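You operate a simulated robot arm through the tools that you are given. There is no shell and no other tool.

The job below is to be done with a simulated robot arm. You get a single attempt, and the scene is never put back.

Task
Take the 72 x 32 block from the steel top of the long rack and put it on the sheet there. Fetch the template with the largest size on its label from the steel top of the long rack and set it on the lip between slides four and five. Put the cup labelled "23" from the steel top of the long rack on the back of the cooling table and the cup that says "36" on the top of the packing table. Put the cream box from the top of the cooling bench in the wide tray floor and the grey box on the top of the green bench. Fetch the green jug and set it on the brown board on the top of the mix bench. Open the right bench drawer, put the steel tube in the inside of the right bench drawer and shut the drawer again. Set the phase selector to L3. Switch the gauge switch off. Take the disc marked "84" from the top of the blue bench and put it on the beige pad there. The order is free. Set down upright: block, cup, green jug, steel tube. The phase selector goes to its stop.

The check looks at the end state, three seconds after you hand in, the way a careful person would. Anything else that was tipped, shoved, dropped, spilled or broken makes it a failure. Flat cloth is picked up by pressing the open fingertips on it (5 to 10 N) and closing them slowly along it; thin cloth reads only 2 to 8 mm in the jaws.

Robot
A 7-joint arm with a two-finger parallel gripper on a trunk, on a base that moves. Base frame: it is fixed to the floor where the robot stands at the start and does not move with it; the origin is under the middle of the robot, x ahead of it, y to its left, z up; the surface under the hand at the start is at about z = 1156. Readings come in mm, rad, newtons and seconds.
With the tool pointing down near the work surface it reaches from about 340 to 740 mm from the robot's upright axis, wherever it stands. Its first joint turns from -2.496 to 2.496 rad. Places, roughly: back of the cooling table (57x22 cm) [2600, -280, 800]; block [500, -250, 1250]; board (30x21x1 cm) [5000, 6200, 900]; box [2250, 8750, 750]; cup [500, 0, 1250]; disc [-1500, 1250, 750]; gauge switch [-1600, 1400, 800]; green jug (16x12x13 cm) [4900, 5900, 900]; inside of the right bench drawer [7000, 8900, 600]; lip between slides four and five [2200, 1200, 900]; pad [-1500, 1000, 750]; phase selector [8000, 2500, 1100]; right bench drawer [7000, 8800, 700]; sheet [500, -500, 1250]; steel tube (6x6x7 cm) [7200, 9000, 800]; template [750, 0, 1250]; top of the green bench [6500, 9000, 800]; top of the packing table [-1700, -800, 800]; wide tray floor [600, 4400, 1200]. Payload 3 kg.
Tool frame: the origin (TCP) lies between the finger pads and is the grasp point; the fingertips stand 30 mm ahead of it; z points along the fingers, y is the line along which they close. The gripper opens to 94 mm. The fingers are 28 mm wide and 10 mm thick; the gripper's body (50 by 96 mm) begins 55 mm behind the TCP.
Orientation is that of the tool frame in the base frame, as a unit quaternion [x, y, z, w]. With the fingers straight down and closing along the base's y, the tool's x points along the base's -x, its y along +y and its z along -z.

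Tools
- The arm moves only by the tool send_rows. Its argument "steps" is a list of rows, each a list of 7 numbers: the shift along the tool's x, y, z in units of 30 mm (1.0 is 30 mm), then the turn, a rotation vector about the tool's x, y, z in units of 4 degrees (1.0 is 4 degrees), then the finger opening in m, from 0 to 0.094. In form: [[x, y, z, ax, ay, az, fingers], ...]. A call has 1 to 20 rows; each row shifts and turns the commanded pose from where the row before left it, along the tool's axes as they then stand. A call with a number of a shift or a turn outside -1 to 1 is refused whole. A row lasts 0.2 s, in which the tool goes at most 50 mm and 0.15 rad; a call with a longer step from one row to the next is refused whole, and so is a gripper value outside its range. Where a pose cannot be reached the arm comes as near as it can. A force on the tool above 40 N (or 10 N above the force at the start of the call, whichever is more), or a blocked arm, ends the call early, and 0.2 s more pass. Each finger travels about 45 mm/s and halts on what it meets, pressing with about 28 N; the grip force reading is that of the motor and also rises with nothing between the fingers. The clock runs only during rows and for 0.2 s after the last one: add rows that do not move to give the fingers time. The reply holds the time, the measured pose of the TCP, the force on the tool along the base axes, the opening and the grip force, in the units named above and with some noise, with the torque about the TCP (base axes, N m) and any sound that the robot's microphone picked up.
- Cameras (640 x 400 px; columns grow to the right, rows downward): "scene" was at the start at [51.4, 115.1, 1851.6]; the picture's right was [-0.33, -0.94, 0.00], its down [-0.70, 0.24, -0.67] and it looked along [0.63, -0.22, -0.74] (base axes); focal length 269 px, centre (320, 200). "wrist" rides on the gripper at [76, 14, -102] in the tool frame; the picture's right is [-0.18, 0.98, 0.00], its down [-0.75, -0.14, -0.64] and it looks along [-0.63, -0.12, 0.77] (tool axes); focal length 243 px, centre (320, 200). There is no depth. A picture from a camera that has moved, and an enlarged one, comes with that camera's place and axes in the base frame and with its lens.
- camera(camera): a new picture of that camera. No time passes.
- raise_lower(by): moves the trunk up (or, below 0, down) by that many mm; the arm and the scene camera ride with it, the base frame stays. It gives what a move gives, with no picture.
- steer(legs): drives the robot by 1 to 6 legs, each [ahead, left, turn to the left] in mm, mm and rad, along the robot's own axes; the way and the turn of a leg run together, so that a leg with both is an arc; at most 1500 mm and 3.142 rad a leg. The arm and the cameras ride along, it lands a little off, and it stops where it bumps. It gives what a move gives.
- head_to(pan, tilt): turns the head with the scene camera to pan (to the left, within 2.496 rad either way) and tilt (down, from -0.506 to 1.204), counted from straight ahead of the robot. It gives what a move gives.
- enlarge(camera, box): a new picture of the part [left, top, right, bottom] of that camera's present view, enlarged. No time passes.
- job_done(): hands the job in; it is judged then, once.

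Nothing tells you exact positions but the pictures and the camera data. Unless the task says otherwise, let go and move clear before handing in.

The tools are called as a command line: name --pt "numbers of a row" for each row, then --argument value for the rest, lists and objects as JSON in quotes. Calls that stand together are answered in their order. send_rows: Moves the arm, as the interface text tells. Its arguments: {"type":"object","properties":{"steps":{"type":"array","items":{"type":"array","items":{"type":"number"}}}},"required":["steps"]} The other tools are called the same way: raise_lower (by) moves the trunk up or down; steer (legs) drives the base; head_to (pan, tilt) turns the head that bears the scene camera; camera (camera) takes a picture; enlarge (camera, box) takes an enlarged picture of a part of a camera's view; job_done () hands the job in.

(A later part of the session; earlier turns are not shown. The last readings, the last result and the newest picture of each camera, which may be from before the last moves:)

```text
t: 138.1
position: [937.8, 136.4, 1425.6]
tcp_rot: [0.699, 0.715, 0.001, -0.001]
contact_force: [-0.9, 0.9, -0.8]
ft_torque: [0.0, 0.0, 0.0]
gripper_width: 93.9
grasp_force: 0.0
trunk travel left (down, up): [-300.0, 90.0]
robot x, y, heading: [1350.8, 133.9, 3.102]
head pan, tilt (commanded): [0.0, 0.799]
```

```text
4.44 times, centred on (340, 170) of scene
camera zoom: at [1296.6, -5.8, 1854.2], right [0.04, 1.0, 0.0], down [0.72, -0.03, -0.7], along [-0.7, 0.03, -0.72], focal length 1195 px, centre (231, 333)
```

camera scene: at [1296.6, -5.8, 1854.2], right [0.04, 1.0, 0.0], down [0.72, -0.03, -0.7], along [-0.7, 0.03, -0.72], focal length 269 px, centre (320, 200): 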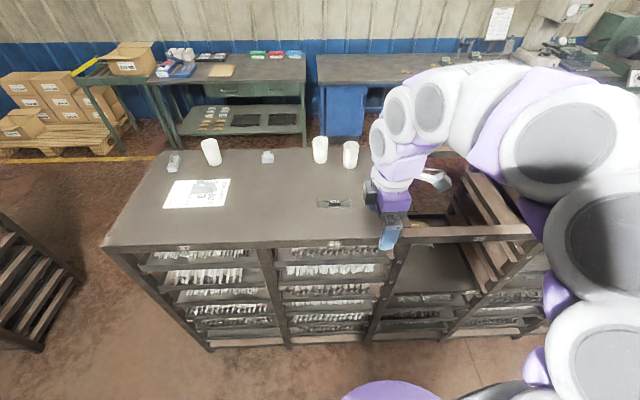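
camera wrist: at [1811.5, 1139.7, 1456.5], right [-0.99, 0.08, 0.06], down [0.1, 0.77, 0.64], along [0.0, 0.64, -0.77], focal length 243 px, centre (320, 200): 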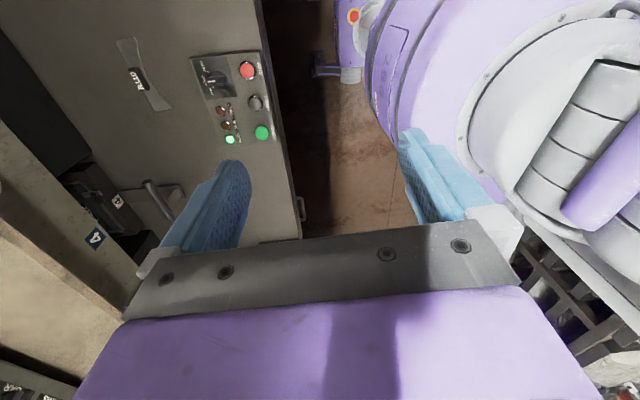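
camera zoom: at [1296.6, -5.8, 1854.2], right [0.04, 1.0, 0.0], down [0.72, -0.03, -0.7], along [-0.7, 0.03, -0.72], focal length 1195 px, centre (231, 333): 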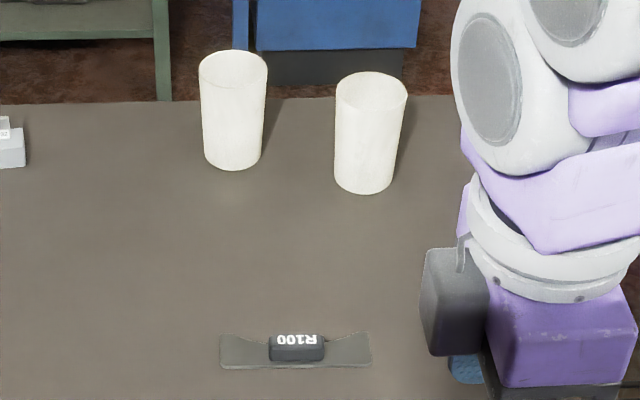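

Block is upright on the sheet. Cup 23 is at about (413, 152), cup 36 at (375, 32). I'll move closer to the rack.

steer --legs '[[285, 0, 0.039]]'

camera --camera "scene"

camera --camera "wrist"

```text
t: 140.2
position: [646.4, 125.0, 1424.9]
tcp_rot: [0.684, 0.729, 0.001, 0.0]
contact_force: [-0.7, 0.0, -0.6]
ft_torque: [-0.03, -0.04, 0.02]
gripper_width: 94.0
grasp_force: 0.1
trunk travel left (down, up): [-300.0, 90.0]
robot x, y, heading: [1064.0, 135.1, 3.137]
head pan, tilt (commanded): [0.0, 0.799]
```

```text
taken
camera scene: at [1010.2, -2.7, 1854.1], right [0.0, 1.0, 0.0], down [0.72, 0.0, -0.7], along [-0.7, 0.0, -0.72], focal length 269 px, centre (320, 200)
```

scene: 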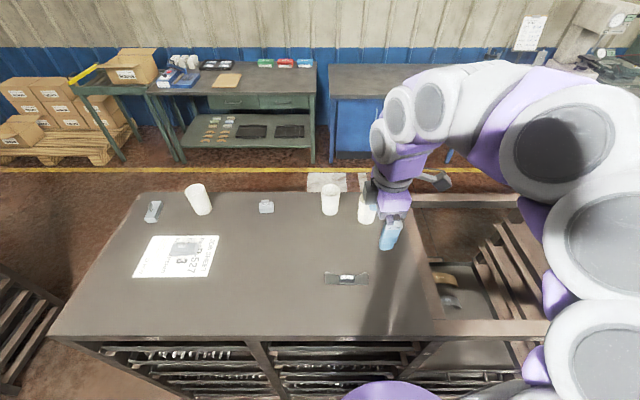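

```text
taken
camera wrist: at [656.5, 202.4, 1528.6], right [0.99, -0.12, 0.0], down [-0.09, -0.76, 0.64], along [-0.08, -0.64, -0.77], focal length 243 px, centre (320, 200)
```

wrist: 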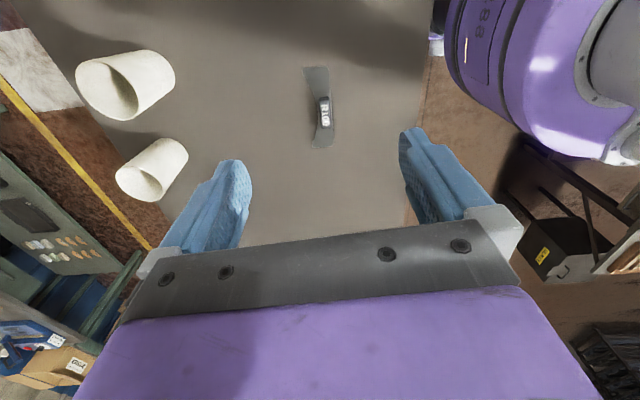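

I'll extend over cup 23 and check alignment with the wrist camera.

send_rows --pt "0.175 -0.961 0 0 0 0 0.094" --pt "0.175 -0.961 0 0 0 0 0.094" --pt "0.175 -0.961 0 0 0 0 0.094" --pt "0.175 -0.961 0 0 0 0 0.094" --pt "0.175 -0.961 0 0 0 0 0.094" --pt "0.175 -0.961 0 0 0 0 0.094" --pt "0.175 -0.961 0 0 0 0 0.094" --pt "0.175 -0.961 0 0 0 0 0.094"

camera --camera "wrist"

camera --camera "scene"

```text
t: 141.9
position: [413.8, 150.9, 1422.4]
tcp_rot: [0.684, 0.73, 0.002, 0.001]
contact_force: [-0.1, 0.8, 0.1]
ft_torque: [0.02, -0.02, 0.01]
gripper_width: 94.1
grasp_force: 0.0
trunk travel left (down, up): [-300.0, 90.0]
robot x, y, heading: [1059.3, 138.9, 3.142]
head pan, tilt (commanded): [0.0, 0.799]
```

```text
taken
camera wrist: at [423.4, 228.0, 1526.0], right [0.99, -0.12, 0.0], down [-0.09, -0.76, 0.64], along [-0.07, -0.64, -0.77], focal length 243 px, centre (320, 200)
```

wrist: 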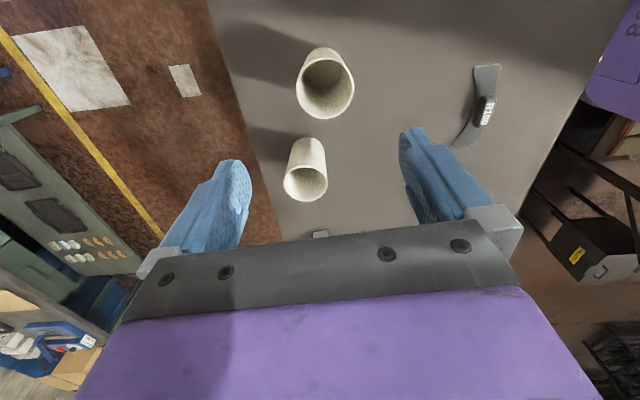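

```text
taken
camera scene: at [1005.0, -2.9, 1853.9], right [0.0, 1.0, 0.0], down [0.72, 0.0, -0.69], along [-0.69, 0.0, -0.72], focal length 269 px, centre (320, 200)
```

scene: 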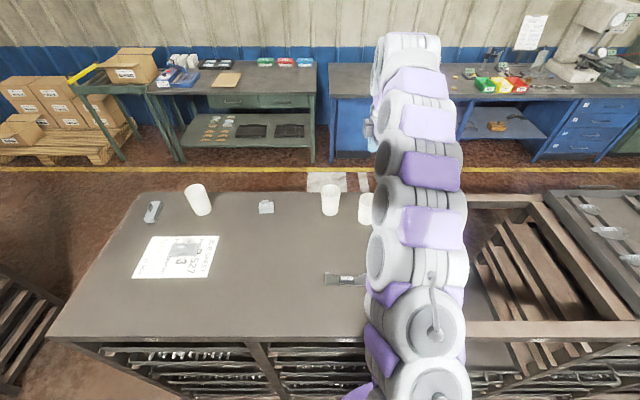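

Cup 23's rim is centred at about (420, 152). I go down part way and check again.

send_rows --pt "0 0.13 0.7 0 0 0 0.094" --pt "0 0 0.8 0 0 0 0.094" --pt "0 0 0.8 0 0 0 0.094" --pt "0 0 0.8 0 0 0 0.094"

camera --camera "wrist"

```text
t: 142.9
position: [419.5, 152.3, 1331.9]
tcp_rot: [0.685, 0.729, 0.0, -0.001]
contact_force: [0.4, 0.9, 0.5]
ft_torque: [-0.01, -0.03, -0.02]
gripper_width: 93.8
grasp_force: 0.1
trunk travel left (down, up): [-300.0, 90.0]
robot x, y, heading: [1062.8, 134.3, 3.142]
head pan, tilt (commanded): [0.0, 0.799]
```

```text
taken
camera wrist: at [428.6, 230.3, 1434.6], right [0.99, -0.12, 0.0], down [-0.09, -0.76, 0.64], along [-0.08, -0.64, -0.77], focal length 243 px, centre (320, 200)
```

wrist: 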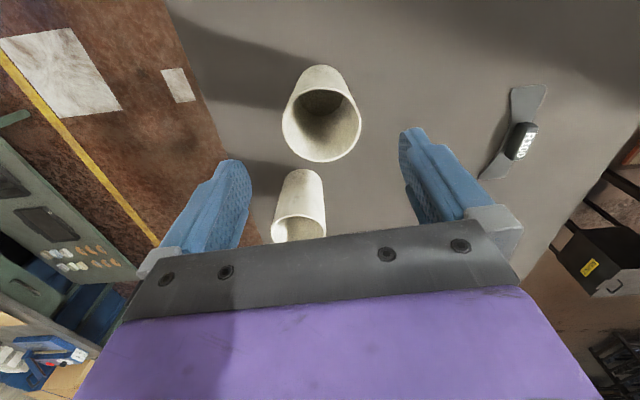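

Rim centred, z≈1245. Going down to grasp depth and closing.

send_rows --pt "0 0 0.8 0 0 0 0.094" --pt "0 0 0.8 0 0 0 0.094" --pt "0 0 0.8 0 0 0 0.094" --pt "0 0 0.7 0 0 0 0.094" --pt "0 0 0.3 0 0 0 0.094" --pt "0 0 0 0 0 0 0.0" --pt "0 0 0 0 0 0 0.0" --pt "0 0 0 0 0 0 0.0" --pt "0 0 0 0 0 0 0.0" --pt "0 0 0 0 0 0 0.0"

camera --camera "wrist"

```text
t: 145.2
position: [418.3, 154.1, 1228.9]
tcp_rot: [0.685, 0.729, 0.0, -0.001]
contact_force: [-0.2, 0.7, 2.1]
ft_torque: [0.01, 0.08, 0.02]
gripper_width: 60.7
grasp_force: 27.8
trunk travel left (down, up): [-300.0, 90.0]
robot x, y, heading: [1063.3, 135.6, 3.14]
head pan, tilt (commanded): [0.0, 0.799]
```

```text
taken
camera wrist: at [428.9, 231.3, 1332.5], right [0.99, -0.12, 0.0], down [-0.09, -0.76, 0.64], along [-0.08, -0.64, -0.77], focal length 243 px, centre (320, 200)
```

wrist: 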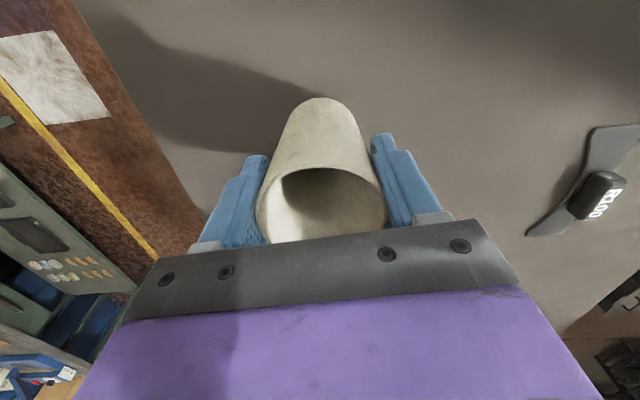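

Gripped at 60.7 mm. I lift slowly.

send_rows --pt "0 0 -0.1 0 0 0 0.0" --pt "0 0 -0.2 0 0 0 0.0" --pt "0 0 -0.3 0 0 0 0.0" --pt "0 0 -0.4 0 0 0 0.0" --pt "0 0 -0.5 0 0 0 0.0" --pt "0 0 -0.6 0 0 0 0.0" --pt "0 0 -0.6 0 0 0 0.0" --pt "0 0 -0.6 0 0 0 0.0" --pt "0 0 -0.6 0 0 0 0.0" --pt "0 0 -0.6 0 0 0 0.0" --pt "0 0 -0.6 0 0 0 0.0" --pt "0 0 -0.4 0 0 0 0.0" --pt "0 0 -0.2 0 0 0 0.0"

camera --camera "wrist"

```text
t: 147.9
position: [419.2, 151.8, 1402.5]
tcp_rot: [0.684, 0.729, 0.0, -0.001]
contact_force: [-1.3, -0.4, -0.8]
ft_torque: [-0.02, 0.02, 0.04]
gripper_width: 60.8
grasp_force: 28.3
trunk travel left (down, up): [-300.0, 90.0]
robot x, y, heading: [1064.7, 136.2, 3.135]
head pan, tilt (commanded): [0.0, 0.799]
```

```text
taken
camera wrist: at [429.1, 229.3, 1506.0], right [0.99, -0.12, 0.0], down [-0.09, -0.76, 0.64], along [-0.08, -0.64, -0.77], focal length 243 px, centre (320, 200)
```

wrist: 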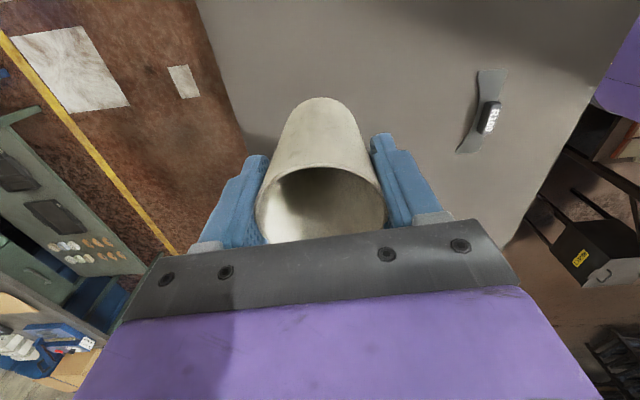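

Cup 23 is held. I retract the arm and back away from the rack.

send_rows --pt "0 0.3 0 0 0 0 0.0" --pt "0 0.6 0 0 0 0 0.0" --pt "0 0.7 0 0 0 0 0.0" --pt "0 0.7 0 0 0 0 0.0" --pt "0 0.7 0 0 0 0 0.0" --pt "0 0.7 0 0 0 0 0.0" --pt "0 0.7 0 0 0 0 0.0" --pt "0 0.7 0 0 0 0 0.0" --pt "0 0.7 0 0 0 0 0.0" --pt "0 0.7 0 0 0 0 0.0" --pt "0 0.4 0 0 0 0 0.0" --pt "0 0.2 0 0 0 0 0.0"

steer --legs '[[-300, 0, 0], [0, 650, 0]]'

head_to --pan 2.45 --tilt 0.6

camera --camera "scene"

```text
t: 150.6
position: [631.3, 166.5, 1400.9]
tcp_rot: [0.684, 0.729, 0.001, -0.001]
contact_force: [-0.8, 0.1, -1.3]
ft_torque: [-0.01, 0.01, 0.04]
gripper_width: 60.4
grasp_force: 27.4
trunk travel left (down, up): [-300.0, 90.0]
robot x, y, heading: [1063.2, 137.4, 3.142]
head pan, tilt (commanded): [0.0, 0.799]
```

```text
t: 155.8
position: [929.1, -471.7, 1400.7]
tcp_rot: [0.689, 0.725, 0.0, 0.0]
contact_force: [-0.2, -0.9, -0.5]
ft_torque: [-0.02, 0.01, 0.0]
gripper_width: 60.6
grasp_force: 27.8
trunk travel left (down, up): [-300.0, 90.0]
robot x, y, heading: [1356.0, -511.7, 3.134]
head pan, tilt (commanded): [0.0, 0.799]
```

```text
t: 158.0
position: [929.9, -471.5, 1400.5]
tcp_rot: [0.688, 0.726, 0.0, 0.001]
contact_force: [0.0, 0.6, -0.1]
ft_torque: [0.02, 0.01, 0.04]
gripper_width: 60.4
grasp_force: 28.4
trunk travel left (down, up): [-300.0, 90.0]
robot x, y, heading: [1361.0, -506.6, 3.132]
head pan, tilt (commanded): [2.45, 0.6]
```

```text
taken
camera scene: at [1454.6, -705.0, 1871.2], right [-0.65, -0.76, 0.0], down [-0.43, 0.37, -0.83], along [0.63, -0.53, -0.56], focal length 269 px, centre (320, 200)
```

scene: 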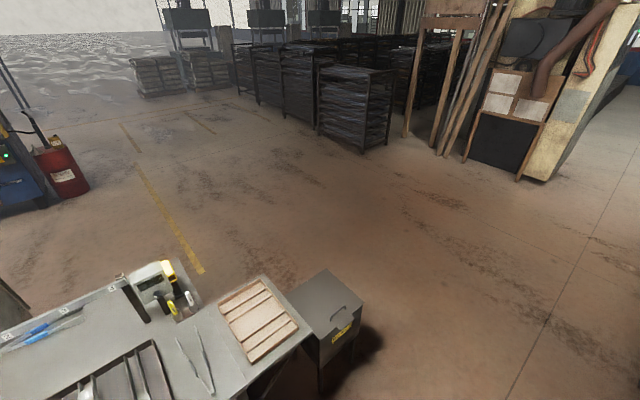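

I'll turn to face the cooling table.

steer --legs '[[0, 0, -3.132]]'

head_to --pan 0.0 --tilt 0.75

camera --camera "scene"

```text
t: 165.6
position: [1791.0, -504.2, 1400.9]
tcp_rot: [0.757, -0.653, 0.0, 0.0]
contact_force: [0.1, -0.1, -0.6]
ft_torque: [0.0, -0.02, 0.04]
gripper_width: 60.6
grasp_force: 28.1
trunk travel left (down, up): [-300.0, 90.0]
robot x, y, heading: [1362.3, -507.8, 0.084]
head pan, tilt (commanded): [2.45, 0.6]
```

```text
t: 167.8
position: [1790.0, -503.0, 1401.6]
tcp_rot: [0.758, -0.653, 0.001, 0.0]
contact_force: [-0.9, -1.1, -0.4]
ft_torque: [-0.01, 0.01, 0.0]
gripper_width: 60.2
grasp_force: 28.3
trunk travel left (down, up): [-300.0, 90.0]
robot x, y, heading: [1356.9, -509.7, 0.085]
head pan, tilt (commanded): [0.0, 0.75]
```

```text
taken
camera scene: at [1405.3, -362.2, 1858.1], right [0.09, -1.0, 0.0], down [-0.68, -0.06, -0.73], along [0.73, 0.06, -0.68], focal length 269 px, centre (320, 200)
```

scene: 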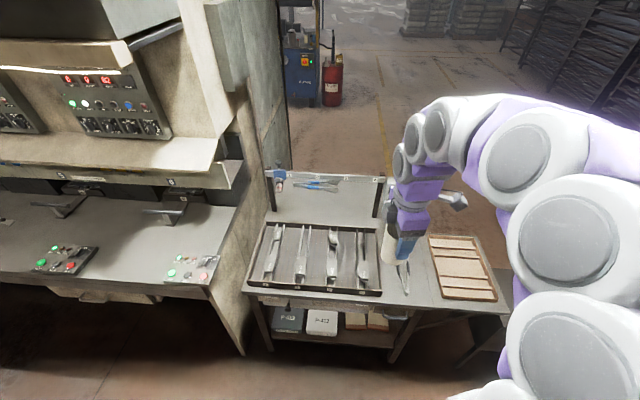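

The table has a spoon tray in front and what looks like a clear screen behind it. I'll zoom to understand its back area.

enlarge --camera "scene" --box '[230, 150, 420, 300]'

enlarge --camera "scene" --box '[380, 200, 540, 320]'

```text
2.67 times, centred on (325, 225) of scene
camera zoom: at [1405.3, -362.2, 1858.1], right [0.09, -1.0, 0.0], down [-0.68, -0.06, -0.73], along [0.73, 0.06, -0.68], focal length 717 px, centre (307, 133)
```

zoom: 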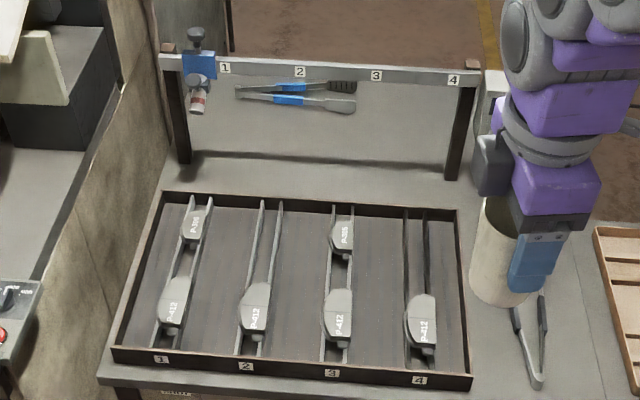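

```text
3.33 times, centred on (460, 260) of scene
camera zoom: at [1405.3, -362.2, 1858.1], right [0.09, -1.0, 0.0], down [-0.68, -0.06, -0.73], along [0.73, 0.06, -0.68], focal length 896 px, centre (-147, 0)
```

zoom: 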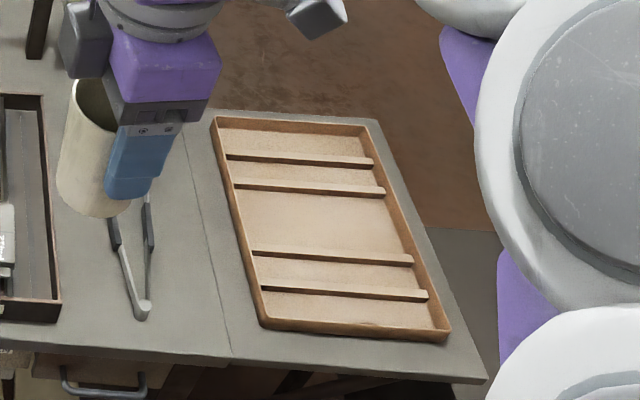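

The back of the table lies behind the posts, with tongs on its left part; the free spot is around (2600, -635). I'll drive around the bin to the table's rear side, where it's easy to reach.

steer --legs '[[0, 0, -0.085], [0, -1280, 0], [1480, 0, 0]]'

head_to --pan 0.8 --tilt 0.5

camera --camera "scene"

```text
t: 181.5
position: [3266.8, -1766.2, 1401.9]
tcp_rot: [0.736, -0.677, 0.0, 0.0]
contact_force: [-0.3, -0.2, -1.0]
ft_torque: [0.03, 0.0, 0.0]
gripper_width: 60.3
grasp_force: 27.8
trunk travel left (down, up): [-300.0, 90.0]
robot x, y, heading: [2838.1, -1745.2, 0.025]
head pan, tilt (commanded): [0.0, 0.75]
```

```text
t: 182.6
position: [3266.9, -1765.8, 1399.9]
tcp_rot: [0.737, -0.676, 0.0, -0.001]
contact_force: [-0.3, -0.2, -1.1]
ft_torque: [0.0, -0.01, 0.02]
gripper_width: 60.6
grasp_force: 27.6
trunk travel left (down, up): [-300.0, 90.0]
robot x, y, heading: [2838.8, -1744.8, 0.024]
head pan, tilt (commanded): [0.799, 0.499]
```

```text
taken
camera scene: at [2871.0, -1534.8, 1880.1], right [0.73, -0.68, 0.0], down [-0.33, -0.35, -0.88], along [0.6, 0.64, -0.48], focal length 269 px, centre (320, 200)
```

scene: 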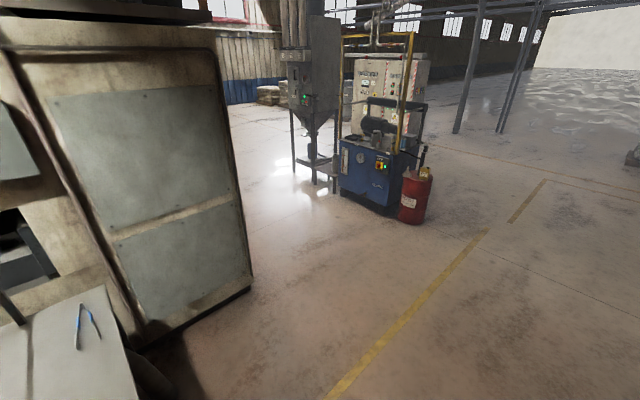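

Floor is clear behind the table. I continue to its rear side and turn to face it.

steer --legs '[[240, 0, -0.024], [0, 1120, 0], [0, 0, 3.14]]'

head_to --pan 0.0 --tilt 0.9

camera --camera "scene"

```text
t: 197.1
position: [2655.4, -573.3, 1401.4]
tcp_rot: [0.686, 0.728, -0.001, -0.001]
contact_force: [0.3, 0.4, -0.2]
ft_torque: [0.01, -0.01, 0.02]
gripper_width: 60.3
grasp_force: 27.8
trunk travel left (down, up): [-300.0, 90.0]
robot x, y, heading: [3084.4, -608.4, 3.138]
head pan, tilt (commanded): [0.799, 0.499]
```

```text
t: 198.3
position: [2654.6, -574.3, 1401.4]
tcp_rot: [0.685, 0.728, -0.001, -0.001]
contact_force: [0.0, -0.4, -0.3]
ft_torque: [-0.02, -0.01, 0.02]
gripper_width: 60.4
grasp_force: 28.5
trunk travel left (down, up): [-300.0, 90.0]
robot x, y, heading: [3086.1, -605.6, 3.141]
head pan, tilt (commanded): [0.0, 0.901]
```

```text
taken
camera scene: at [3036.5, -744.8, 1846.3], right [0.0, 1.0, 0.0], down [0.78, 0.0, -0.62], along [-0.62, 0.0, -0.78], focal length 269 px, centre (320, 200)
```

scene: 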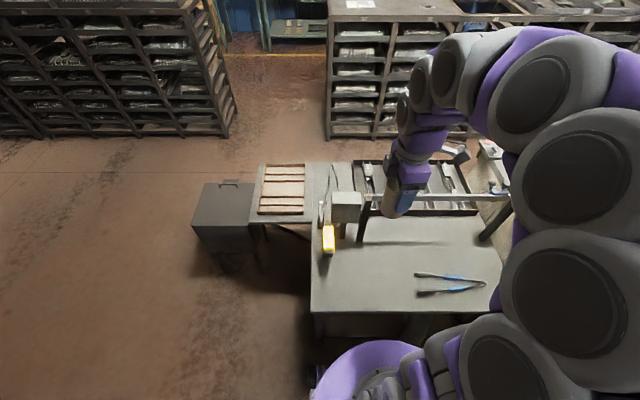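

From behind I see the free back area; tongs lie at y -370..-90. I'll put the cup at about (2620, -490). Lowering the trunk first.

raise_lower --by -300

send_rows --pt "0.4 -0.1 0 0 0 0 0.0" --pt "0.7 -0.25 0 0 0 0 0.0" --pt "0.7 -0.25 0 0 0 0 0.0" --pt "0.7 -0.25 0 0 0 0 0.0" --pt "0.37 -0.15 0 0 0 0 0.0"

camera --camera "scene"

camera --camera "wrist"

```text
t: 201.3
position: [2655.2, -572.7, 1101.8]
tcp_rot: [0.685, 0.728, 0.0, -0.001]
contact_force: [0.2, 0.4, -1.4]
ft_torque: [0.0, 0.0, 0.0]
gripper_width: 60.3
grasp_force: 28.1
trunk travel left (down, up): [0.0, 390.0]
robot x, y, heading: [3086.8, -601.1, 3.136]
head pan, tilt (commanded): [0.0, 0.901]
```

```text
t: 202.5
position: [2619.1, -488.1, 1101.7]
tcp_rot: [0.685, 0.728, -0.001, -0.001]
contact_force: [0.9, -0.4, -0.9]
ft_torque: [0.0, -0.01, 0.02]
gripper_width: 60.3
grasp_force: 28.2
trunk travel left (down, up): [0.0, 390.0]
robot x, y, heading: [3082.3, -604.1, 3.139]
head pan, tilt (commanded): [0.0, 0.901]
```

```text
taken
camera scene: at [3036.4, -743.5, 1546.3], right [0.0, 1.0, 0.0], down [0.78, 0.0, -0.62], along [-0.62, 0.0, -0.78], focal length 269 px, centre (320, 200)
```

scene: 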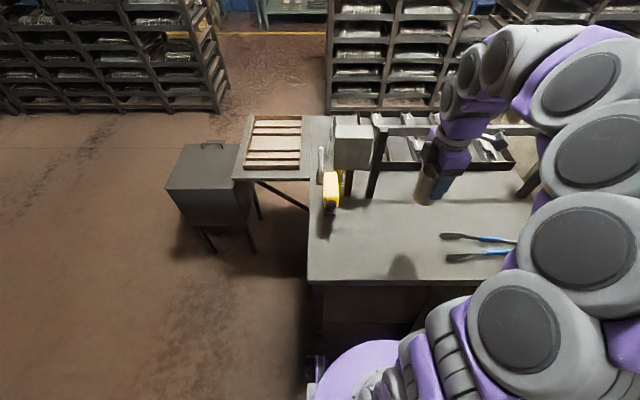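

```text
taken
camera wrist: at [2630.5, -410.4, 1204.8], right [0.99, -0.12, 0.0], down [-0.09, -0.76, 0.64], along [-0.08, -0.64, -0.77], focal length 243 px, centre (320, 200)
```

wrist: 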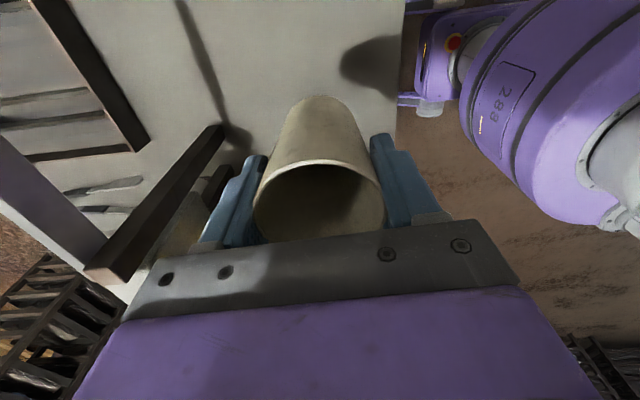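

Clear of the post. Lowering the cup toward the table.

send_rows --pt "0 0 0.3 0 0 0 0.0" --pt "0 0 0.6 0 0 0 0.0" --pt "0 0 0.6 0 0 0 0.0" --pt "0 0 0.6 0 0 0 0.0" --pt "0 0 0.6 0 0 0 0.0" --pt "0 0 0.6 0 0 0 0.0" --pt "0 0 0.6 0 0 0 0.0" --pt "0 0 0.6 0 0 0 0.0" --pt "0 0 0.6 0 0 0 0.0" --pt "0 0 0.4 0 0 0 0.0" --pt "0 0 0.2 0 0 0 0.0"

camera --camera "wrist"

camera --camera "scene"

```text
t: 204.9
position: [2619.9, -489.8, 931.0]
tcp_rot: [0.685, 0.729, 0.0, -0.001]
contact_force: [0.0, -0.1, -1.3]
ft_torque: [0.01, -0.02, 0.0]
gripper_width: 60.1
grasp_force: 28.3
trunk travel left (down, up): [0.0, 390.0]
robot x, y, heading: [3083.7, -603.4, 3.14]
head pan, tilt (commanded): [0.0, 0.901]
```

```text
taken
camera wrist: at [2630.2, -410.9, 1034.2], right [0.99, -0.12, 0.0], down [-0.09, -0.76, 0.64], along [-0.08, -0.64, -0.77], focal length 243 px, centre (320, 200)
```

wrist: 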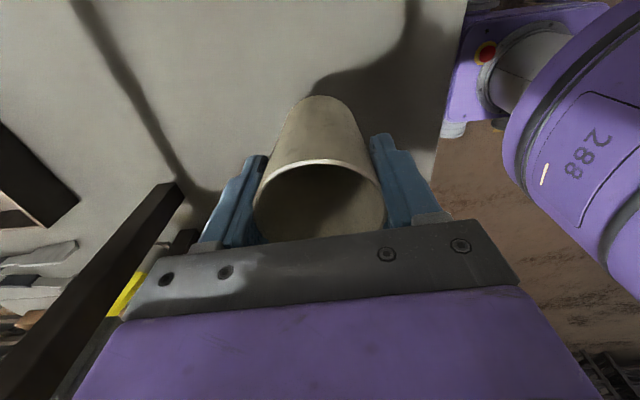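

```text
taken
camera scene: at [3036.2, -743.7, 1546.3], right [0.0, 1.0, 0.0], down [0.78, 0.0, -0.62], along [-0.62, 0.0, -0.79], focal length 269 px, centre (320, 200)
```

scene: 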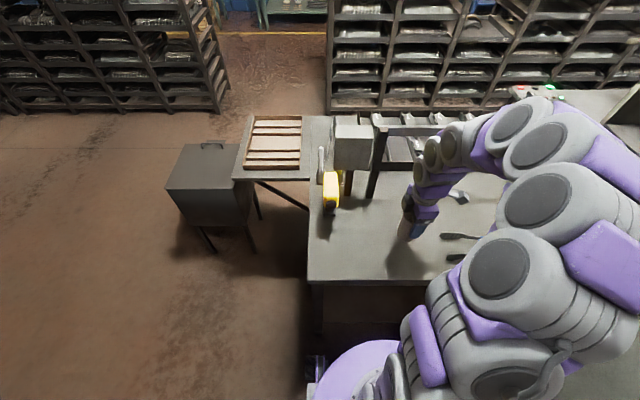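

send_rows --pt "0 0 0.4 0 0 0 0.0" --pt "0 0 0.4 0 0 0 0.0" --pt "0 0 0.3 0 0 0 0.0" --pt "0 0 0.1 0 0 0 0.0"

camera --camera "wrist"

```text
t: 205.9
position: [2620.1, -488.5, 894.6]
tcp_rot: [0.685, 0.728, -0.001, 0.0]
contact_force: [0.2, 0.0, -0.6]
ft_torque: [0.0, 0.01, 0.02]
gripper_width: 60.4
grasp_force: 28.6
trunk travel left (down, up): [0.0, 390.0]
robot x, y, heading: [3081.0, -607.3, 3.14]
head pan, tilt (commanded): [0.0, 0.901]
```

```text
taken
camera wrist: at [2630.7, -410.3, 998.2], right [0.99, -0.12, 0.0], down [-0.09, -0.76, 0.64], along [-0.08, -0.64, -0.77], focal length 243 px, centre (320, 200)
```

wrist: 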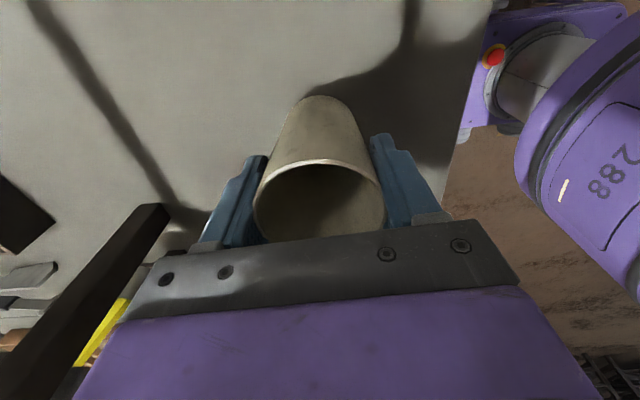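

send_rows --pt "0 0 0.2 0 0 0 0.0" --pt "0 0 0.1 0 0 0 0.0" --pt "0 0 0.1 0 0 0 0.0" --pt "0 0 0 0 0 0 0.0"

```text
t: 206.9
position: [2621.1, -488.4, 883.4]
tcp_rot: [0.686, 0.728, -0.001, 0.0]
contact_force: [0.0, 0.0, -0.6]
ft_torque: [0.02, 0.0, 0.0]
gripper_width: 60.7
grasp_force: 28.4
trunk travel left (down, up): [0.0, 390.0]
robot x, y, heading: [3085.7, -606.9, 3.137]
head pan, tilt (commanded): [0.0, 0.901]
```

send_rows --pt "0 0 0.1 0 0 0 0.0" --pt "0 0 0.1 0 0 0 0.0" --pt "0 0 0 0 0 0 0.0"

```text
t: 207.7
position: [2620.1, -488.4, 876.9]
tcp_rot: [0.685, 0.729, -0.002, -0.001]
contact_force: [0.8, 0.4, -0.9]
ft_torque: [-0.01, 0.0, 0.01]
gripper_width: 60.1
grasp_force: 27.6
trunk travel left (down, up): [0.0, 390.0]
robot x, y, heading: [3083.4, -606.1, 3.138]
head pan, tilt (commanded): [0.0, 0.901]
```

send_rows --pt "0 0 0.08 0 0 0 0.0" --pt "0 0 0 0 0 0 0.0"

camera --camera "wrist"

```text
t: 208.3
position: [2619.4, -488.3, 873.6]
tcp_rot: [0.686, 0.728, -0.001, 0.0]
contact_force: [-0.5, -0.7, 0.1]
ft_torque: [-0.01, -0.02, -0.01]
gripper_width: 60.0
grasp_force: 27.7
trunk travel left (down, up): [0.0, 390.0]
robot x, y, heading: [3084.6, -601.9, 3.137]
head pan, tilt (commanded): [0.0, 0.901]
```

```text
taken
camera wrist: at [2631.0, -410.7, 977.5], right [0.99, -0.12, 0.0], down [-0.09, -0.76, 0.64], along [-0.08, -0.64, -0.77], focal length 243 px, centre (320, 200)
```

wrist: 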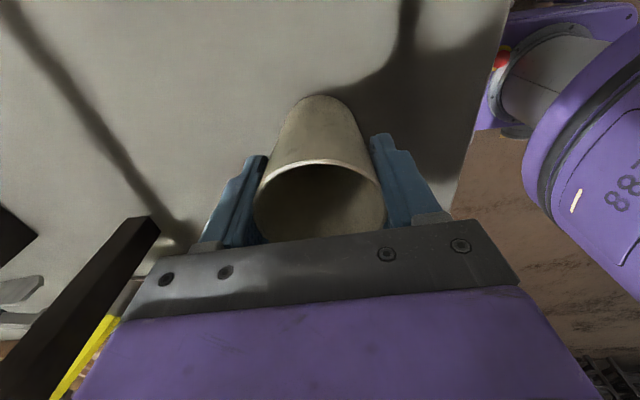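

send_rows --pt "0 0 0.05 0 0 0 0.0" --pt "0 0 0 0 0 0 0.0"

```text
t: 208.9
position: [2620.1, -487.2, 873.3]
tcp_rot: [0.685, 0.728, 0.001, -0.001]
contact_force: [0.4, 0.0, 2.7]
ft_torque: [0.05, -0.06, -0.02]
gripper_width: 60.5
grasp_force: 27.7
trunk travel left (down, up): [0.0, 390.0]
robot x, y, heading: [3081.0, -606.6, 3.139]
head pan, tilt (commanded): [0.0, 0.901]
```

Cup is standing on the table (light contact). Opening and rising.

send_rows --pt "0 0 0 0 0 0 0.065" --pt "0 0 0 0 0 0 0.075" --pt "0 0 0 0 0 0 0.09" --pt "0 0 0 0 0 0 0.094" --pt "0 0 -0.3 0 0 0 0.094" --pt "0 0 -0.6 0 0 0 0.094" --pt "0 0 -1 0 0 0 0.094" --pt "0 0 -1 0 0 0 0.094" --pt "0 0 -1 0 0 0 0.094" --pt "0 0 -1 0 0 0 0.094" --pt "0 0 -1 0 0 0 0.094" --pt "0 0 -1 0 0 0 0.094" --pt "0 0 -1 0 0 0 0.094"

camera --camera "wrist"

camera --camera "scene"

```text
t: 211.7
position: [2621.0, -488.5, 1111.6]
tcp_rot: [0.686, 0.728, -0.002, -0.001]
contact_force: [-0.8, 0.0, 0.6]
ft_torque: [0.01, 0.03, 0.0]
gripper_width: 94.1
grasp_force: 0.1
trunk travel left (down, up): [0.0, 390.0]
robot x, y, heading: [3083.8, -606.8, 3.141]
head pan, tilt (commanded): [0.0, 0.901]
```

```text
taken
camera wrist: at [2631.2, -410.5, 1214.5], right [0.99, -0.12, 0.0], down [-0.09, -0.76, 0.64], along [-0.08, -0.64, -0.77], focal length 243 px, centre (320, 200)
```

wrist: 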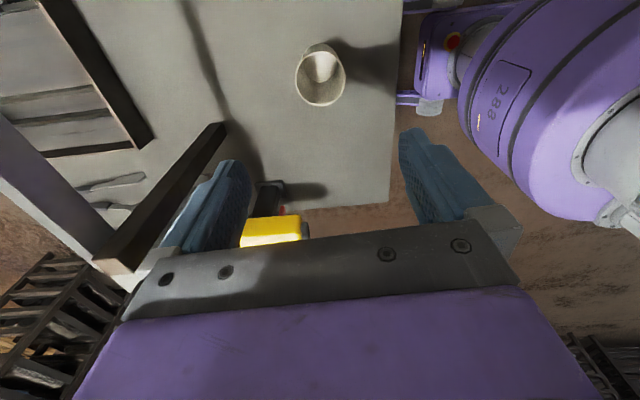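

```text
taken
camera scene: at [3037.1, -744.0, 1546.3], right [0.0, 1.0, 0.0], down [0.78, 0.0, -0.62], along [-0.62, 0.0, -0.78], focal length 269 px, centre (320, 200)
```

scene: 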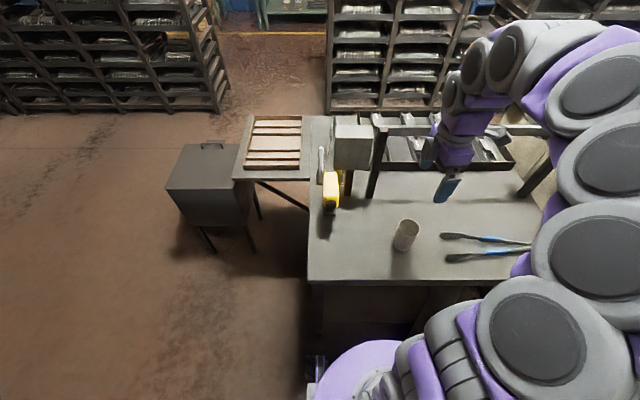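

Cup 23 stands upright on the back of the cooling table, clear of the tongs. I'll raise up, and look east for the next jobs (phase selector, mix bench, green bench).

raise_lower --by 300

steer --legs '[[-150, 0, 0], [0, 0, -2.4]]'

head_to --pan 0.0 --tilt 0.25

camera --camera "scene"

head_to --pan 0.9 --tilt 0.25

camera --camera "scene"

```text
t: 214.7
position: [2620.7, -488.4, 1411.0]
tcp_rot: [0.685, 0.729, -0.001, 0.0]
contact_force: [0.2, -0.1, 0.5]
ft_torque: [0.03, -0.02, -0.03]
gripper_width: 94.1
grasp_force: 0.0
trunk travel left (down, up): [-300.0, 90.0]
robot x, y, heading: [3082.5, -608.7, 3.132]
head pan, tilt (commanded): [0.0, 0.901]
```

```text
t: 221.8
position: [3659.9, -393.1, 1411.4]
tcp_rot: [0.922, -0.387, 0.0, -0.001]
contact_force: [-0.7, 0.7, -0.3]
ft_torque: [0.02, -0.01, 0.02]
gripper_width: 93.9
grasp_force: 0.0
trunk travel left (down, up): [-300.0, 90.0]
robot x, y, heading: [3230.6, -607.5, 0.707]
head pan, tilt (commanded): [0.0, 0.901]
```

```text
t: 222.8
position: [3659.2, -394.4, 1411.6]
tcp_rot: [0.922, -0.387, 0.001, -0.002]
contact_force: [0.6, -0.1, 0.3]
ft_torque: [0.0, 0.0, -0.01]
gripper_width: 94.1
grasp_force: 0.0
trunk travel left (down, up): [-300.0, 90.0]
robot x, y, heading: [3233.1, -609.9, 0.709]
head pan, tilt (commanded): [0.0, 0.25]
```

```text
taken
camera scene: at [3193.9, -455.7, 1903.2], right [0.65, -0.76, 0.0], down [-0.19, -0.16, -0.97], along [0.73, 0.63, -0.25], focal length 269 px, centre (320, 200)
```

scene: 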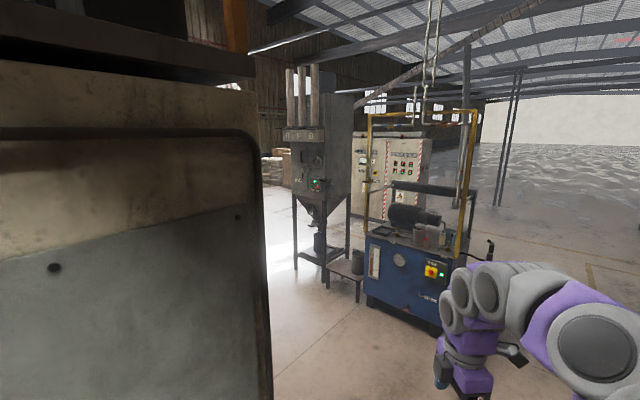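

```text
t: 224.0
position: [3659.2, -393.0, 1411.6]
tcp_rot: [0.922, -0.387, 0.0, -0.001]
contact_force: [-0.2, -0.6, -0.2]
ft_torque: [0.0, 0.0, -0.01]
gripper_width: 93.9
grasp_force: 0.1
trunk travel left (down, up): [-300.0, 90.0]
robot x, y, heading: [3231.8, -608.7, 0.712]
head pan, tilt (commanded): [0.901, 0.25]
```

```text
taken
camera scene: at [3119.3, -423.2, 1903.4], right [1.0, 0.04, 0.0], down [0.01, -0.25, -0.97], along [-0.04, 0.97, -0.25], focal length 269 px, centre (320, 200)
```

scene: 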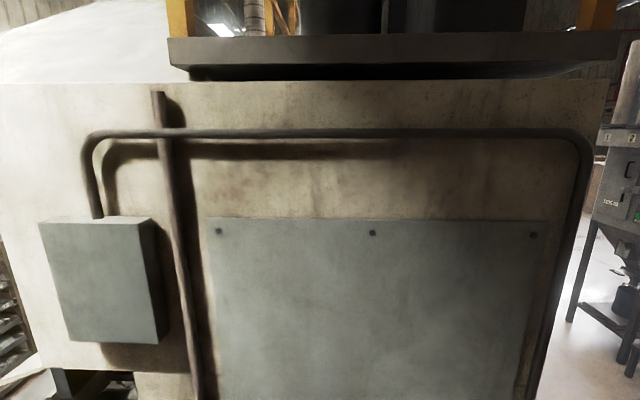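

The phase selector is likely on the white striped cabinet beyond the blue machine. I'll drive east to get a better view.

steer --legs '[[0, 0, -0.71], [1500, 0, 0], [700, -100, 0], [0, 0, 0.6]]'

head_to --pan 0.0 --tilt 0.3

camera --camera "scene"

head_to --pan 0.8 --tilt 0.3

camera --camera "scene"

```text
t: 238.5
position: [5901.1, -544.2, 1411.3]
tcp_rot: [0.898, -0.441, 0.001, -0.001]
contact_force: [0.1, -0.4, 0.4]
ft_torque: [0.01, 0.0, 0.0]
gripper_width: 93.9
grasp_force: 0.0
trunk travel left (down, up): [-300.0, 90.0]
robot x, y, heading: [5453.3, -710.0, 0.596]
head pan, tilt (commanded): [0.901, 0.25]
```

```text
t: 239.7
position: [5899.5, -544.7, 1412.8]
tcp_rot: [0.897, -0.441, 0.001, -0.001]
contact_force: [-0.4, -0.3, -0.5]
ft_torque: [0.01, -0.06, 0.04]
gripper_width: 93.8
grasp_force: 0.1
trunk travel left (down, up): [-300.0, 90.0]
robot x, y, heading: [5452.2, -707.1, 0.591]
head pan, tilt (commanded): [0.0, 0.3]
```

```text
taken
camera scene: at [5431.0, -551.3, 1898.6], right [0.56, -0.83, 0.0], down [-0.25, -0.17, -0.95], along [0.79, 0.53, -0.3], focal length 269 px, centre (320, 200)
```

scene: 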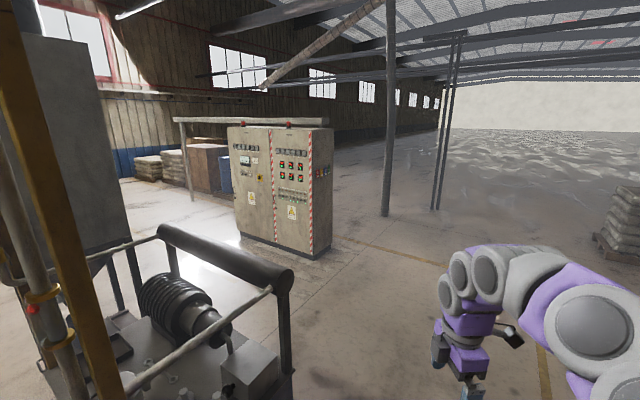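

```text
t: 240.8
position: [5899.7, -544.7, 1411.1]
tcp_rot: [0.898, -0.441, 0.002, -0.001]
contact_force: [0.0, 0.0, -0.1]
ft_torque: [0.01, 0.0, 0.01]
gripper_width: 94.2
grasp_force: 0.0
trunk travel left (down, up): [-300.0, 90.0]
robot x, y, heading: [5448.7, -702.2, 0.594]
head pan, tilt (commanded): [0.799, 0.3]
```

```text
taken
camera scene: at [5370.3, -511.7, 1898.6], right [0.98, -0.18, 0.0], down [-0.05, -0.29, -0.95], along [0.17, 0.94, -0.3], focal length 269 px, centre (320, 200)
```

scene: 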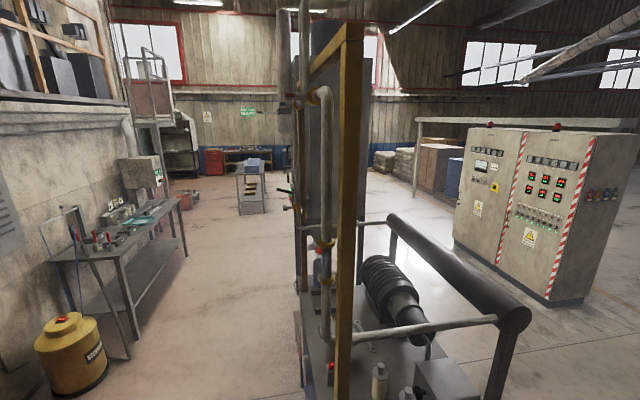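

I see the white cabinet with selectors. I'll zoom in to find the phase selector.

enlarge --camera "scene" --box '[440, 120, 640, 310]'

head_to --pan 0.0 --tilt 0.3

enlarge --camera "scene" --box '[220, 110, 350, 260]'

enlarge --camera "scene" --box '[228, 140, 274, 180]'

enlarge --camera "scene" --box '[270, 140, 335, 200]'

```text
2.11 times, centred on (540, 215) of scene
camera zoom: at [5370.3, -511.7, 1898.6], right [0.98, -0.18, 0.0], down [-0.05, -0.29, -0.95], along [0.17, 0.94, -0.3], focal length 566 px, centre (-143, 168)
```

zoom: 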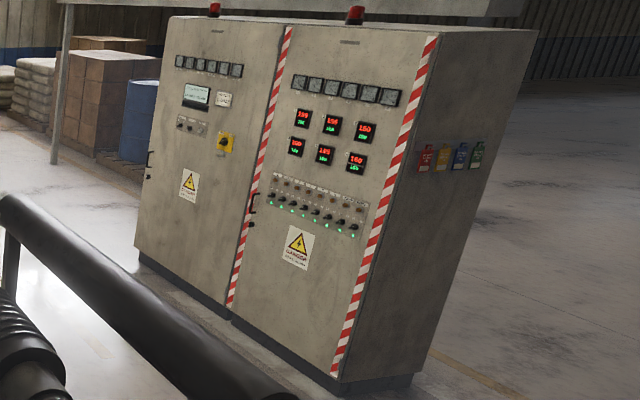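

```text
t: 242.0
position: [5899.6, -544.1, 1412.7]
tcp_rot: [0.898, -0.441, 0.001, -0.002]
contact_force: [-0.5, 0.9, 0.5]
ft_torque: [0.01, 0.01, 0.0]
gripper_width: 93.9
grasp_force: 0.1
trunk travel left (down, up): [-300.0, 90.0]
robot x, y, heading: [5451.5, -708.1, 0.591]
head pan, tilt (commanded): [0.0, 0.3]
```

```text
2.67 times, centred on (285, 185) of scene
camera zoom: at [5431.0, -551.3, 1898.5], right [0.56, -0.83, 0.0], down [-0.25, -0.17, -0.95], along [0.79, 0.53, -0.3], focal length 717 px, centre (413, 240)
```

zoom: 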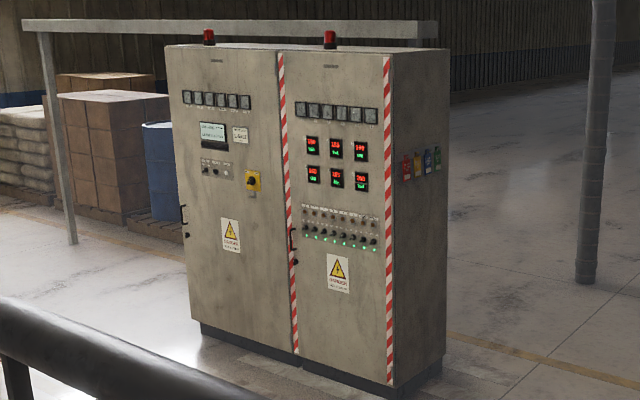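

```text
10.00 times, centred on (251, 160) of scene
camera zoom: at [5431.0, -551.3, 1898.5], right [0.56, -0.83, 0.0], down [-0.25, -0.17, -0.95], along [0.79, 0.53, -0.3], focal length 2688 px, centre (1010, 600)
```

zoom: 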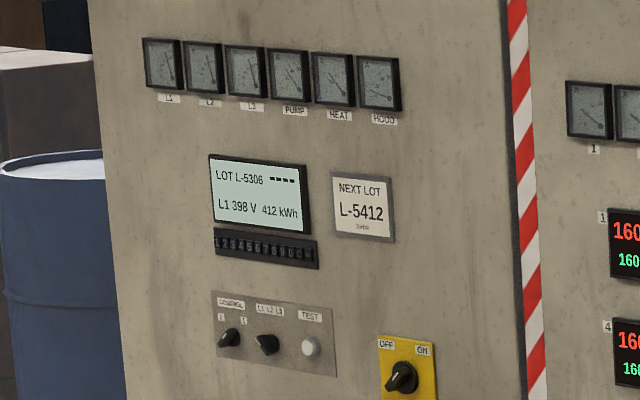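

```text
6.67 times, centred on (302, 170) of scene
camera zoom: at [5431.0, -551.3, 1898.5], right [0.56, -0.83, 0.0], down [-0.25, -0.17, -0.95], along [0.79, 0.53, -0.3], focal length 1792 px, centre (437, 400)
```

zoom: 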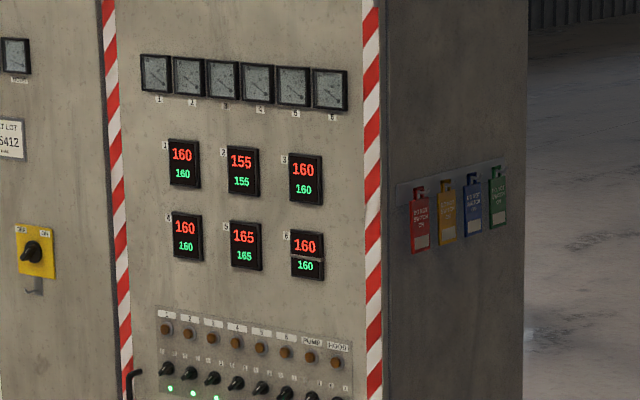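

The phase selector is the small "L1 L2 L3" knob on the left door of the cabinet, at roughly (8200, 2700, 1040). I'll drive round to stand in front of it.

steer --legs '[[0, 0, -0.591], [1450, 0, 0], [450, 0, 0], [0, 1200, 0]]'

head_to --pan 0.8 --tilt 0.4

camera --camera "scene"

head_to --pan 1.8 --tilt 0.4

camera --camera "scene"

```text
t: 258.8
position: [7771.8, 428.4, 1411.2]
tcp_rot: [0.736, -0.677, 0.001, -0.001]
contact_force: [-0.4, -0.5, 0.0]
ft_torque: [-0.04, -0.03, 0.06]
gripper_width: 93.9
grasp_force: 0.1
trunk travel left (down, up): [-300.0, 90.0]
robot x, y, heading: [7308.6, 534.3, 0.02]
head pan, tilt (commanded): [0.0, 0.3]
```

```text
t: 259.9
position: [7771.8, 428.3, 1412.7]
tcp_rot: [0.736, -0.677, 0.001, -0.001]
contact_force: [-0.2, 0.4, 0.0]
ft_torque: [-0.02, -0.02, 0.02]
gripper_width: 94.1
grasp_force: 0.1
trunk travel left (down, up): [-300.0, 90.0]
robot x, y, heading: [7307.4, 534.9, 0.022]
head pan, tilt (commanded): [0.799, 0.4]
```

```text
taken
camera scene: at [7344.2, 743.4, 1889.4], right [0.73, -0.68, 0.0], down [-0.27, -0.28, -0.92], along [0.63, 0.67, -0.39], focal length 269 px, centre (320, 200)
```

scene: 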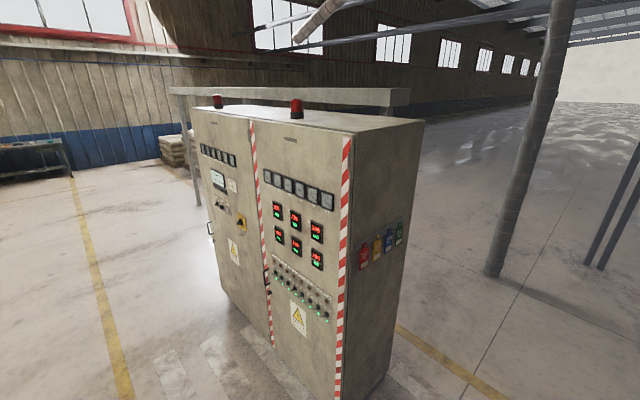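

```text
t: 261.1
position: [7770.8, 428.3, 1412.2]
tcp_rot: [0.736, -0.677, 0.001, -0.002]
contact_force: [0.9, -0.1, -1.1]
ft_torque: [0.03, 0.0, -0.02]
gripper_width: 93.8
grasp_force: 0.0
trunk travel left (down, up): [-300.0, 90.0]
robot x, y, heading: [7309.6, 536.9, 0.015]
head pan, tilt (commanded): [1.799, 0.4]
```

```text
taken
camera scene: at [7258.1, 765.8, 1889.5], right [0.97, 0.25, 0.0], down [0.09, -0.38, -0.92], along [-0.23, 0.89, -0.39], focal length 269 px, centre (320, 200)
```

scene: 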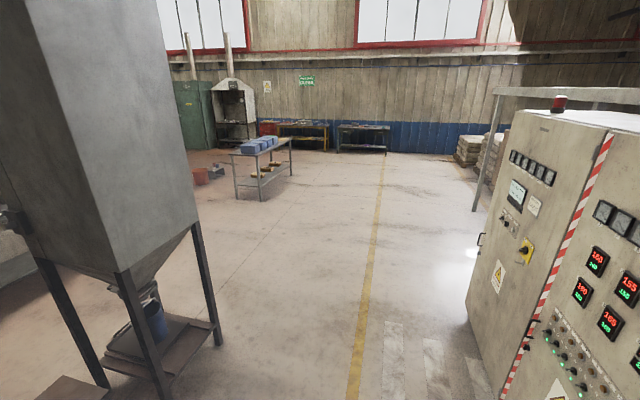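

The way along the cabinet front is free. I'll strafe to stand in front of the left door.

steer --legs '[[0, 1080, -0.018], [0, 1080, 0]]'

head_to --pan 0.0 --tilt 0.6

camera --camera "scene"

```text
t: 271.7
position: [7770.9, 2540.7, 1412.3]
tcp_rot: [0.724, -0.69, 0.0, -0.003]
contact_force: [0.5, -0.2, -0.2]
ft_torque: [0.02, -0.01, 0.0]
gripper_width: 94.0
grasp_force: 0.0
trunk travel left (down, up): [-300.0, 90.0]
robot x, y, heading: [7312.5, 2665.9, -0.016]
head pan, tilt (commanded): [1.799, 0.4]
```

```text
t: 273.5
position: [7770.4, 2540.1, 1411.2]
tcp_rot: [0.724, -0.69, 0.001, -0.002]
contact_force: [0.6, -1.2, -0.4]
ft_torque: [-0.01, -0.01, 0.01]
gripper_width: 93.8
grasp_force: 0.1
trunk travel left (down, up): [-300.0, 90.0]
robot x, y, heading: [7313.5, 2661.4, -0.013]
head pan, tilt (commanded): [0.0, 0.6]
```

```text
taken
camera scene: at [7377.5, 2807.1, 1871.1], right [-0.01, -1.0, 0.0], down [-0.57, 0.01, -0.82], along [0.82, -0.01, -0.57], focal length 269 px, centre (320, 200)
```

scene: 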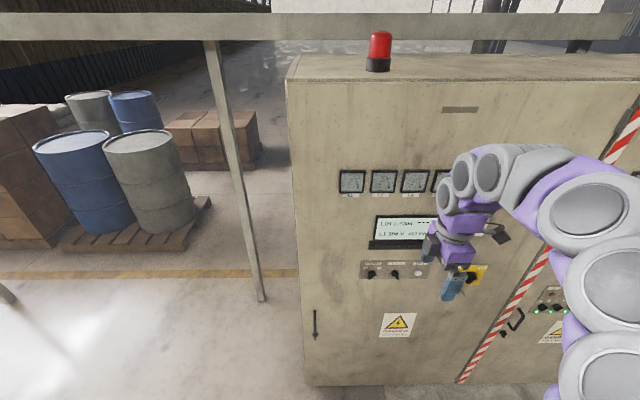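

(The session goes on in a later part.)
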